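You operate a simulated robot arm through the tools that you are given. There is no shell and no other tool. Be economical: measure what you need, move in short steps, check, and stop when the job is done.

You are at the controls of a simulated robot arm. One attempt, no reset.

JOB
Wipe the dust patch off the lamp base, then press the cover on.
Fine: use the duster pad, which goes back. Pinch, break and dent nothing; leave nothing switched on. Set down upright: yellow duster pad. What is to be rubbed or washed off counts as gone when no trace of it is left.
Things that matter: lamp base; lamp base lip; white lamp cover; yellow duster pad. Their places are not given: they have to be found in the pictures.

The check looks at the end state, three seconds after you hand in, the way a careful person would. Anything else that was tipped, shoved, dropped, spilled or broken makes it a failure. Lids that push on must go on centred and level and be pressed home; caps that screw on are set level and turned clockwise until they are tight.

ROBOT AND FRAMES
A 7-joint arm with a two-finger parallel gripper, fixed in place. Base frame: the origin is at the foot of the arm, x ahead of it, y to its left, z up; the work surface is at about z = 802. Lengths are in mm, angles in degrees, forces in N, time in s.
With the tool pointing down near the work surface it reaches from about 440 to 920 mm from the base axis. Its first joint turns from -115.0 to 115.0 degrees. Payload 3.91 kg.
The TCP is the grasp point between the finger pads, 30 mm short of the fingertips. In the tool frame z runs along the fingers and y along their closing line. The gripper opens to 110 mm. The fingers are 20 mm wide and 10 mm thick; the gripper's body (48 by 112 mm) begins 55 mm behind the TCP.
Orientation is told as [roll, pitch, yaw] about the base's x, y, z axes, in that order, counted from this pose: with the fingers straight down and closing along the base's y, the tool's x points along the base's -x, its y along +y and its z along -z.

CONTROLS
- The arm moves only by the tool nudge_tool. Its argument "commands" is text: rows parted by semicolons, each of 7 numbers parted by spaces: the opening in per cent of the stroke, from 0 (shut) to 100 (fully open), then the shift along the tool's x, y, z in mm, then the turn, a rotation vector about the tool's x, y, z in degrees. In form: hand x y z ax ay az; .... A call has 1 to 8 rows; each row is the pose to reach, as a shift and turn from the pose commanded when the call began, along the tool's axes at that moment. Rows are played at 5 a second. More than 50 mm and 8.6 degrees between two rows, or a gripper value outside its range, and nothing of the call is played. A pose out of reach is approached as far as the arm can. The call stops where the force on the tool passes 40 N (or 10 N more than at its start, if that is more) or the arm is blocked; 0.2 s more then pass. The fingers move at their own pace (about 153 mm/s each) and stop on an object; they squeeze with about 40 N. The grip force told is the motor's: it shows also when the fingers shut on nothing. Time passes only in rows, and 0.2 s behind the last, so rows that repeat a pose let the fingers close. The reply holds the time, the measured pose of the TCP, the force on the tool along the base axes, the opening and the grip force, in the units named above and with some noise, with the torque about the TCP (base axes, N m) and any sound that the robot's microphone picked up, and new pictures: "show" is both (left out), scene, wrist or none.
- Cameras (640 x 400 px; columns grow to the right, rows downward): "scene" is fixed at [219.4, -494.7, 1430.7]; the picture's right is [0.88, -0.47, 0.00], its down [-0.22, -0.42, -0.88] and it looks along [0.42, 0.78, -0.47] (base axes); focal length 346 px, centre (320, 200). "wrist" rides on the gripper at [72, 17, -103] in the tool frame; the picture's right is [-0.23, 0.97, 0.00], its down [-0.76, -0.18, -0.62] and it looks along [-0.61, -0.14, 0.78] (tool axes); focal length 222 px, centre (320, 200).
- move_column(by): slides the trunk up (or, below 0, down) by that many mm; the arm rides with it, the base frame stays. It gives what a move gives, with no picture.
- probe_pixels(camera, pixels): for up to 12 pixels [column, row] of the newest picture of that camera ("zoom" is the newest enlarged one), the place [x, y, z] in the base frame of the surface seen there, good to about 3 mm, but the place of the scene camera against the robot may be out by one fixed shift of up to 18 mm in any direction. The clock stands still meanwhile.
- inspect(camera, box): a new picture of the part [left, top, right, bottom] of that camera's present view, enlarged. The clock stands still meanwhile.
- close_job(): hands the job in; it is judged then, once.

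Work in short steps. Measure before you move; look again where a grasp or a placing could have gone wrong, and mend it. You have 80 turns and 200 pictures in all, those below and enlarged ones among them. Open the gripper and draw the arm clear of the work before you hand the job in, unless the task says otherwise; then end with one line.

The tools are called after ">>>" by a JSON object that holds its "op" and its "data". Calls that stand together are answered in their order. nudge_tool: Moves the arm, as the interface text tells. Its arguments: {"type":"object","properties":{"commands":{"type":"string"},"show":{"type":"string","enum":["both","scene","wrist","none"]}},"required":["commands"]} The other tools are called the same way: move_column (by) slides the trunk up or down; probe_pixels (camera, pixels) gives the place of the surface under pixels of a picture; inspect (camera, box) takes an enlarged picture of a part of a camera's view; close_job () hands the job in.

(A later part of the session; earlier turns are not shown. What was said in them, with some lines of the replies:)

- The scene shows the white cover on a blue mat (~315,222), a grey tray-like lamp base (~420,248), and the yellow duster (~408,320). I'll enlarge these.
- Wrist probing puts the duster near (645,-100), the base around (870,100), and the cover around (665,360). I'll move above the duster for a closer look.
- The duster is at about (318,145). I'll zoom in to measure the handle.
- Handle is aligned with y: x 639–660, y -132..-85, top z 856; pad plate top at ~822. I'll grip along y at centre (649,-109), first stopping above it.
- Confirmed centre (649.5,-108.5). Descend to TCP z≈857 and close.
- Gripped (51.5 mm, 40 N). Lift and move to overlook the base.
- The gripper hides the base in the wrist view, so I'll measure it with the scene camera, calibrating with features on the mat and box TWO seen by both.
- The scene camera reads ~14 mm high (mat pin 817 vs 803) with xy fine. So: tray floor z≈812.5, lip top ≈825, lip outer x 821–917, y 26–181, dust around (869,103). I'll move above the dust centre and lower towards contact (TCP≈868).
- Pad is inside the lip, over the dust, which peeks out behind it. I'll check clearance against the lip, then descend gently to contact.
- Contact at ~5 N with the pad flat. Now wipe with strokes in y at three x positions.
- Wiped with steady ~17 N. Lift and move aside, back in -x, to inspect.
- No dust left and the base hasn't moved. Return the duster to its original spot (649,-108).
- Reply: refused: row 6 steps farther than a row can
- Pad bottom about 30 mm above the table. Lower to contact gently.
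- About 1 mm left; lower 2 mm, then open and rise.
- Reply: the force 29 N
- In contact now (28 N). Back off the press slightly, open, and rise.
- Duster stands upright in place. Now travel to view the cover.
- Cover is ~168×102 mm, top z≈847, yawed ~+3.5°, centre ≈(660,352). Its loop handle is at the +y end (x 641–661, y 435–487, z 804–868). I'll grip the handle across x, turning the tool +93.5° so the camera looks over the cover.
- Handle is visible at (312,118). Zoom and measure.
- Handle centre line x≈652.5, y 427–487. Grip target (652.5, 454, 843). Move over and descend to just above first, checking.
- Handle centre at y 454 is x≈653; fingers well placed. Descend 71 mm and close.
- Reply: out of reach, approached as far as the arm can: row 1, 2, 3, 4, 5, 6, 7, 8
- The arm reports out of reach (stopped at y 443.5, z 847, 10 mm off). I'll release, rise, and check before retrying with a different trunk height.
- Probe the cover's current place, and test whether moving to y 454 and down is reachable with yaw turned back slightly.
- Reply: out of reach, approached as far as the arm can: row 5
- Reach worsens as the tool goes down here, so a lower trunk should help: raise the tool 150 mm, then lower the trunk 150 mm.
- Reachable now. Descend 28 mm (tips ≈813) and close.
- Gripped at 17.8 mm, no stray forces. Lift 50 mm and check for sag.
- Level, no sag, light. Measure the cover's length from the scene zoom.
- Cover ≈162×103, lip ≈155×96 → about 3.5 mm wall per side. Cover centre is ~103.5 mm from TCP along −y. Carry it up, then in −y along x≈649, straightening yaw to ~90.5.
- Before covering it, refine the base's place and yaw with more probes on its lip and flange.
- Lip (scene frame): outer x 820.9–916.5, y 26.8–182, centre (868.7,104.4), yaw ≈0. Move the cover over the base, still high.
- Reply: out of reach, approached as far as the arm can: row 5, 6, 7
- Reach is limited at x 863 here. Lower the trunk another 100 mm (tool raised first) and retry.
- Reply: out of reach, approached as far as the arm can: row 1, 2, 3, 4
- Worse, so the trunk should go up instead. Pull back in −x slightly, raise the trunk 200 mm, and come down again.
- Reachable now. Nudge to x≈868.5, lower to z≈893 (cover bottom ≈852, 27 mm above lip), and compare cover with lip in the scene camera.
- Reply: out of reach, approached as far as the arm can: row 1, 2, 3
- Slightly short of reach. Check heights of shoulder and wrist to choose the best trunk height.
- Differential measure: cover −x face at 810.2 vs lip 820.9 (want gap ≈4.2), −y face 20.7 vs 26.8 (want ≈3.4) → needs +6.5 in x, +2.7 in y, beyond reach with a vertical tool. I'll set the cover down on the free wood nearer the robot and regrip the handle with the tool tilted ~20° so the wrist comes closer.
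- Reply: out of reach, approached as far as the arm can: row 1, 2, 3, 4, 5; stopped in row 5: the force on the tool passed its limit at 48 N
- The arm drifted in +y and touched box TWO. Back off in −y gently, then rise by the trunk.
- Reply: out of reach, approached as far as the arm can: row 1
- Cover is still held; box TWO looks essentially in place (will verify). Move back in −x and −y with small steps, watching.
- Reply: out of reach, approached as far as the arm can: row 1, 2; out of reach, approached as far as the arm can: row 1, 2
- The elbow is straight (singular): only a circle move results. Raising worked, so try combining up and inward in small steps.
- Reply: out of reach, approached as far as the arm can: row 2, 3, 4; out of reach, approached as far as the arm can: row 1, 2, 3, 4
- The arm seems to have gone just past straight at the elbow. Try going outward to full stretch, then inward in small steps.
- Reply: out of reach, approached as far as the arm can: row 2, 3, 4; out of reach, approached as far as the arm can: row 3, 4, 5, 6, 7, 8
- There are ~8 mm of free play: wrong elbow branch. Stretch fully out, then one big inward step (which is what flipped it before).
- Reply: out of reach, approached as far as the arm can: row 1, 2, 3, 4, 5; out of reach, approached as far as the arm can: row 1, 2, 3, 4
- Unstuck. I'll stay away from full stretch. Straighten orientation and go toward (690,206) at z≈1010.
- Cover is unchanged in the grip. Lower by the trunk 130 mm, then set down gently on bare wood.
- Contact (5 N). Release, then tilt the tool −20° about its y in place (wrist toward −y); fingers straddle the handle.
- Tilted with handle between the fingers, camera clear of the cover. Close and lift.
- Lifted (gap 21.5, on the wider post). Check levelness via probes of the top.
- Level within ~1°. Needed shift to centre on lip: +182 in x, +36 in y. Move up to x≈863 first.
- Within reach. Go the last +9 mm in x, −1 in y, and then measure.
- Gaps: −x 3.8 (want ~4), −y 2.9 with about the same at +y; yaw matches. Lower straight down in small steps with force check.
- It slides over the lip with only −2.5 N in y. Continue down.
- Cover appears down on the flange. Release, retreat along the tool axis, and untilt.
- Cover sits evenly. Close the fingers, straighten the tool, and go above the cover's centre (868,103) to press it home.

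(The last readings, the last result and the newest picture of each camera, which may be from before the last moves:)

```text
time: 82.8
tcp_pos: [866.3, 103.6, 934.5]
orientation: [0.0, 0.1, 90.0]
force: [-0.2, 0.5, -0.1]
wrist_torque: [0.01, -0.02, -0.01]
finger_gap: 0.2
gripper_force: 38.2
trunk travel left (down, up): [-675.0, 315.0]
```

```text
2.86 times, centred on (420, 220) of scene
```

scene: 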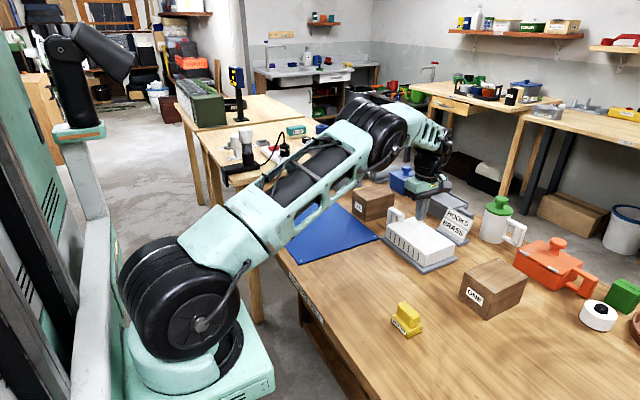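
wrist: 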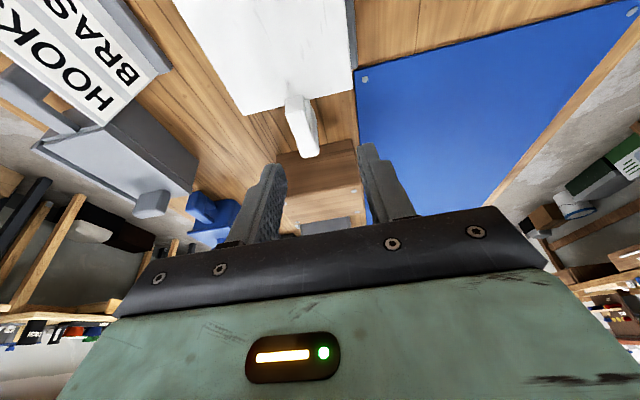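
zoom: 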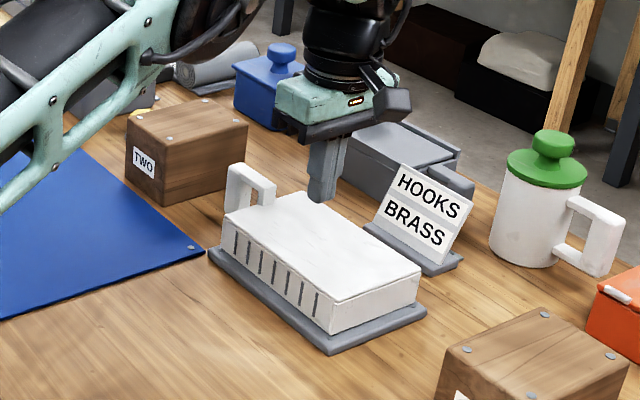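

Tip is ~49 mm above the top. Descend and press slowly.

>>> {"op": "nudge_tool", "data": {"commands": "0 0 0 25 0 0 0; 0 0 0 42 0 0 0; 0 0 0 46 0 0 0; 0 0 0 48 0 0 0; 0 0 0 50 0 0 0; 0 0 0 51 0 0 0; 0 0 0 52 0 0 0; 0 0 0 53 0 0 0", "show": "none"}}

```text
time: 84.6
tcp_pos: [866.4, 106.3, 883.8]
orientation: [0.0, -0.2, 90.0]
force: [-6.2, -0.2, 11.7]
wrist_torque: [-0.05, 0.14, -0.01]
finger_gap: 0.4
gripper_force: 37.7
trunk travel left (down, up): [-675.0, 315.0]
```

Contact, 12 N. Press harder in small increments.

>>> {"op": "nudge_tool", "data": {"commands": "0 0 0 0.7 0 0 0; 0 0 0 1.4 0 0 0; 0 0 0 2.1 0 0 0; 0 0 0 2.8 0 0 0; 0 0 0 2.8 0 0 0", "show": "none"}}

```text
time: 85.8
tcp_pos: [866.7, 105.3, 884.4]
orientation: [-0.2, -0.1, 90.0]
force: [-7.7, 1.0, 37.8]
wrist_torque: [-0.05, 0.23, -0.01]
finger_gap: 0.0
gripper_force: 37.7
trunk travel left (down, up): [-675.0, 315.0]
```

38 N with no further travel: tip at ~854, matching a fully seated height (812.5+42). Lift off and inspect from both cameras.

>>> {"op": "nudge_tool", "data": {"commands": "0 0 0 -5 0 0 0; 0 0 2 -40 0 0 0; 0 0 10 -80 0 0 0; 0 0 40 -110 0 0 0; 0 0 80 -130 0 0 0; 0 0 120 -150 0 0 0; 0 0 160 -160 0 0 0; 0 0 200 -170 0 0 0", "show": "both"}}

>>> {"op": "inspect", "data": {"camera": "scene", "box": [385, 205, 465, 275]}}

>>> {"op": "probe_pixels", "data": {"camera": "zoom", "pixels": [[150, 110], [280, 75], [330, 240], [450, 205], [290, 160], [130, 185], [310, 330], [470, 270], [170, 155], [300, 255], [340, 270], [450, 235]]}}

>>> {"op": "inspect", "data": {"camera": "scene", "box": [270, 170, 470, 295]}}

```text
time: 87.6
tcp_pos: [668.3, 104.9, 1050.5]
orientation: [0.0, -0.1, 90.0]
force: [-0.4, 0.9, -0.2]
wrist_torque: [-0.02, 0.06, 0.01]
finger_gap: 0.0
gripper_force: 37.7
trunk travel left (down, up): [-675.0, 315.0]
```

scene: 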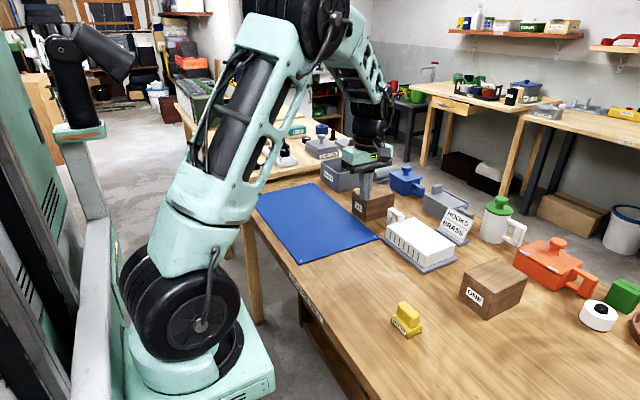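
wrist: 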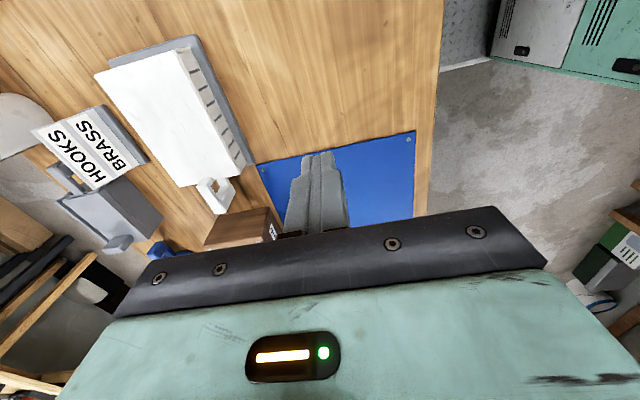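

```text
5.71 times, centred on (425, 240) of scene
```

zoom: 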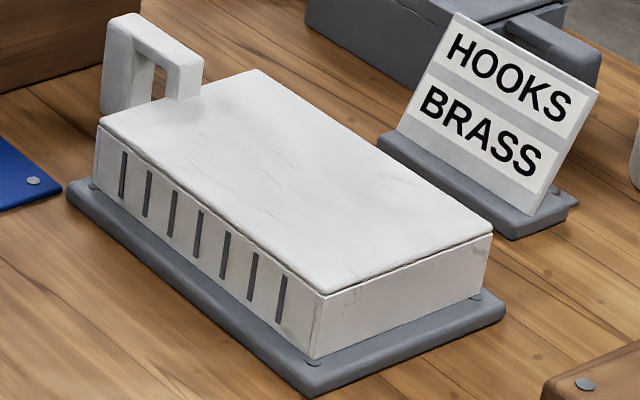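

```text
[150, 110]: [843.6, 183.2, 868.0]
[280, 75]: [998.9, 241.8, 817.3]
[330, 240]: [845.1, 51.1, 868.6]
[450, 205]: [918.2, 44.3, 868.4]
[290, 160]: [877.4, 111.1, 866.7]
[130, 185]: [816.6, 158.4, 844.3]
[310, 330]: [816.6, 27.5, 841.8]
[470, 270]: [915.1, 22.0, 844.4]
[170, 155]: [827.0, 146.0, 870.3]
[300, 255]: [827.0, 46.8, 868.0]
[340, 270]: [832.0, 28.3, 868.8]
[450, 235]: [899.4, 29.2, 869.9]
```

```text
3.20 times, centred on (370, 232) of scene
```

zoom: 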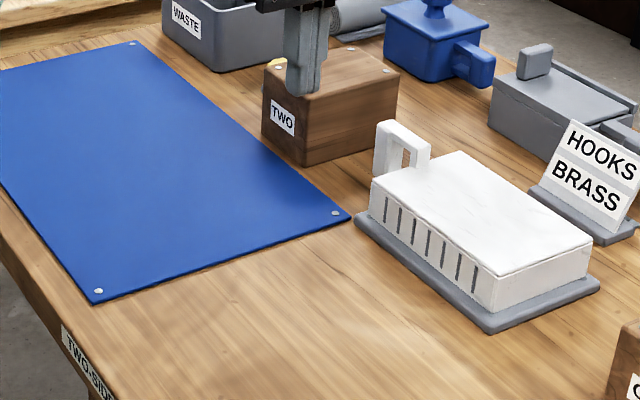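

Box TWO and the base sit exactly where they were; cover is level (868–870 scene z everywhere) with no visible gap. One close look from the wrist, and open the gripper.

>>> {"op": "nudge_tool", "data": {"commands": "50 0 0 -10 0 0 0; 50 0 30 -20 0 0 0; 50 0 60 -30 0 0 0", "show": "wrist"}}

>>> {"op": "inspect", "data": {"camera": "wrist", "box": [100, 30, 300, 215]}}

>>> {"op": "inspect", "data": {"camera": "scene", "box": [360, 280, 456, 340]}}

```text
time: 88.4
tcp_pos: [607.2, 106.0, 1080.9]
orientation: [0.1, 0.0, 90.0]
force: [-0.2, -0.1, 0.0]
wrist_torque: [0.02, 0.04, -0.01]
finger_gap: 55.0
gripper_force: 0.0
trunk travel left (down, up): [-675.0, 315.0]
```

wrist: 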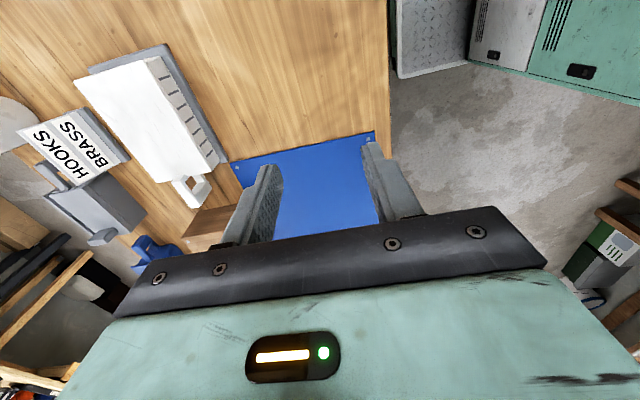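

```text
2.16 times, centred on (200, 122) of wrist
```

zoom: 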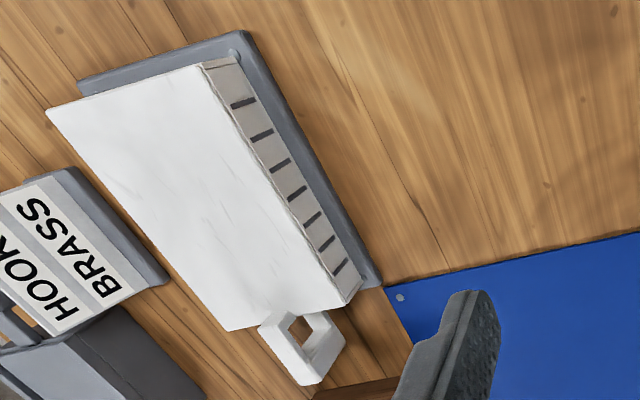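

```text
6.67 times, centred on (408, 310) of scene
```

zoom: 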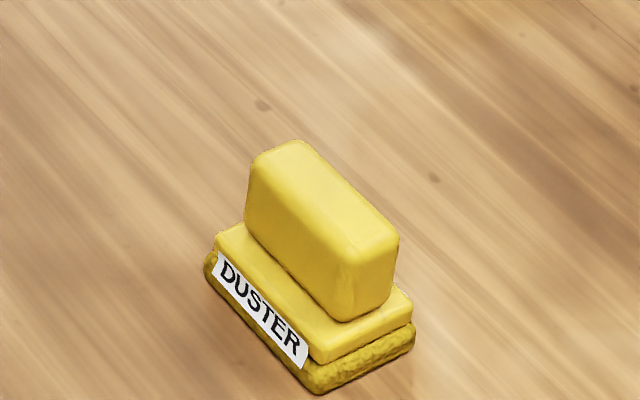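

All of it checks out: the dust is gone, the duster is upright at its old place, and the cover is centred, level and pressed home. The gripper is open and clear, so I'm handing in.

>>> {"op": "close_job", "data": {}}

```text
The job is handed in.
```

I wiped the dust patch off the lamp base until no trace showed, put the duster back upright in its old spot, and pressed the cover on, centred and level. On the way the arm bumped box TWO once, but before-and-after pictures show it hasn't moved.
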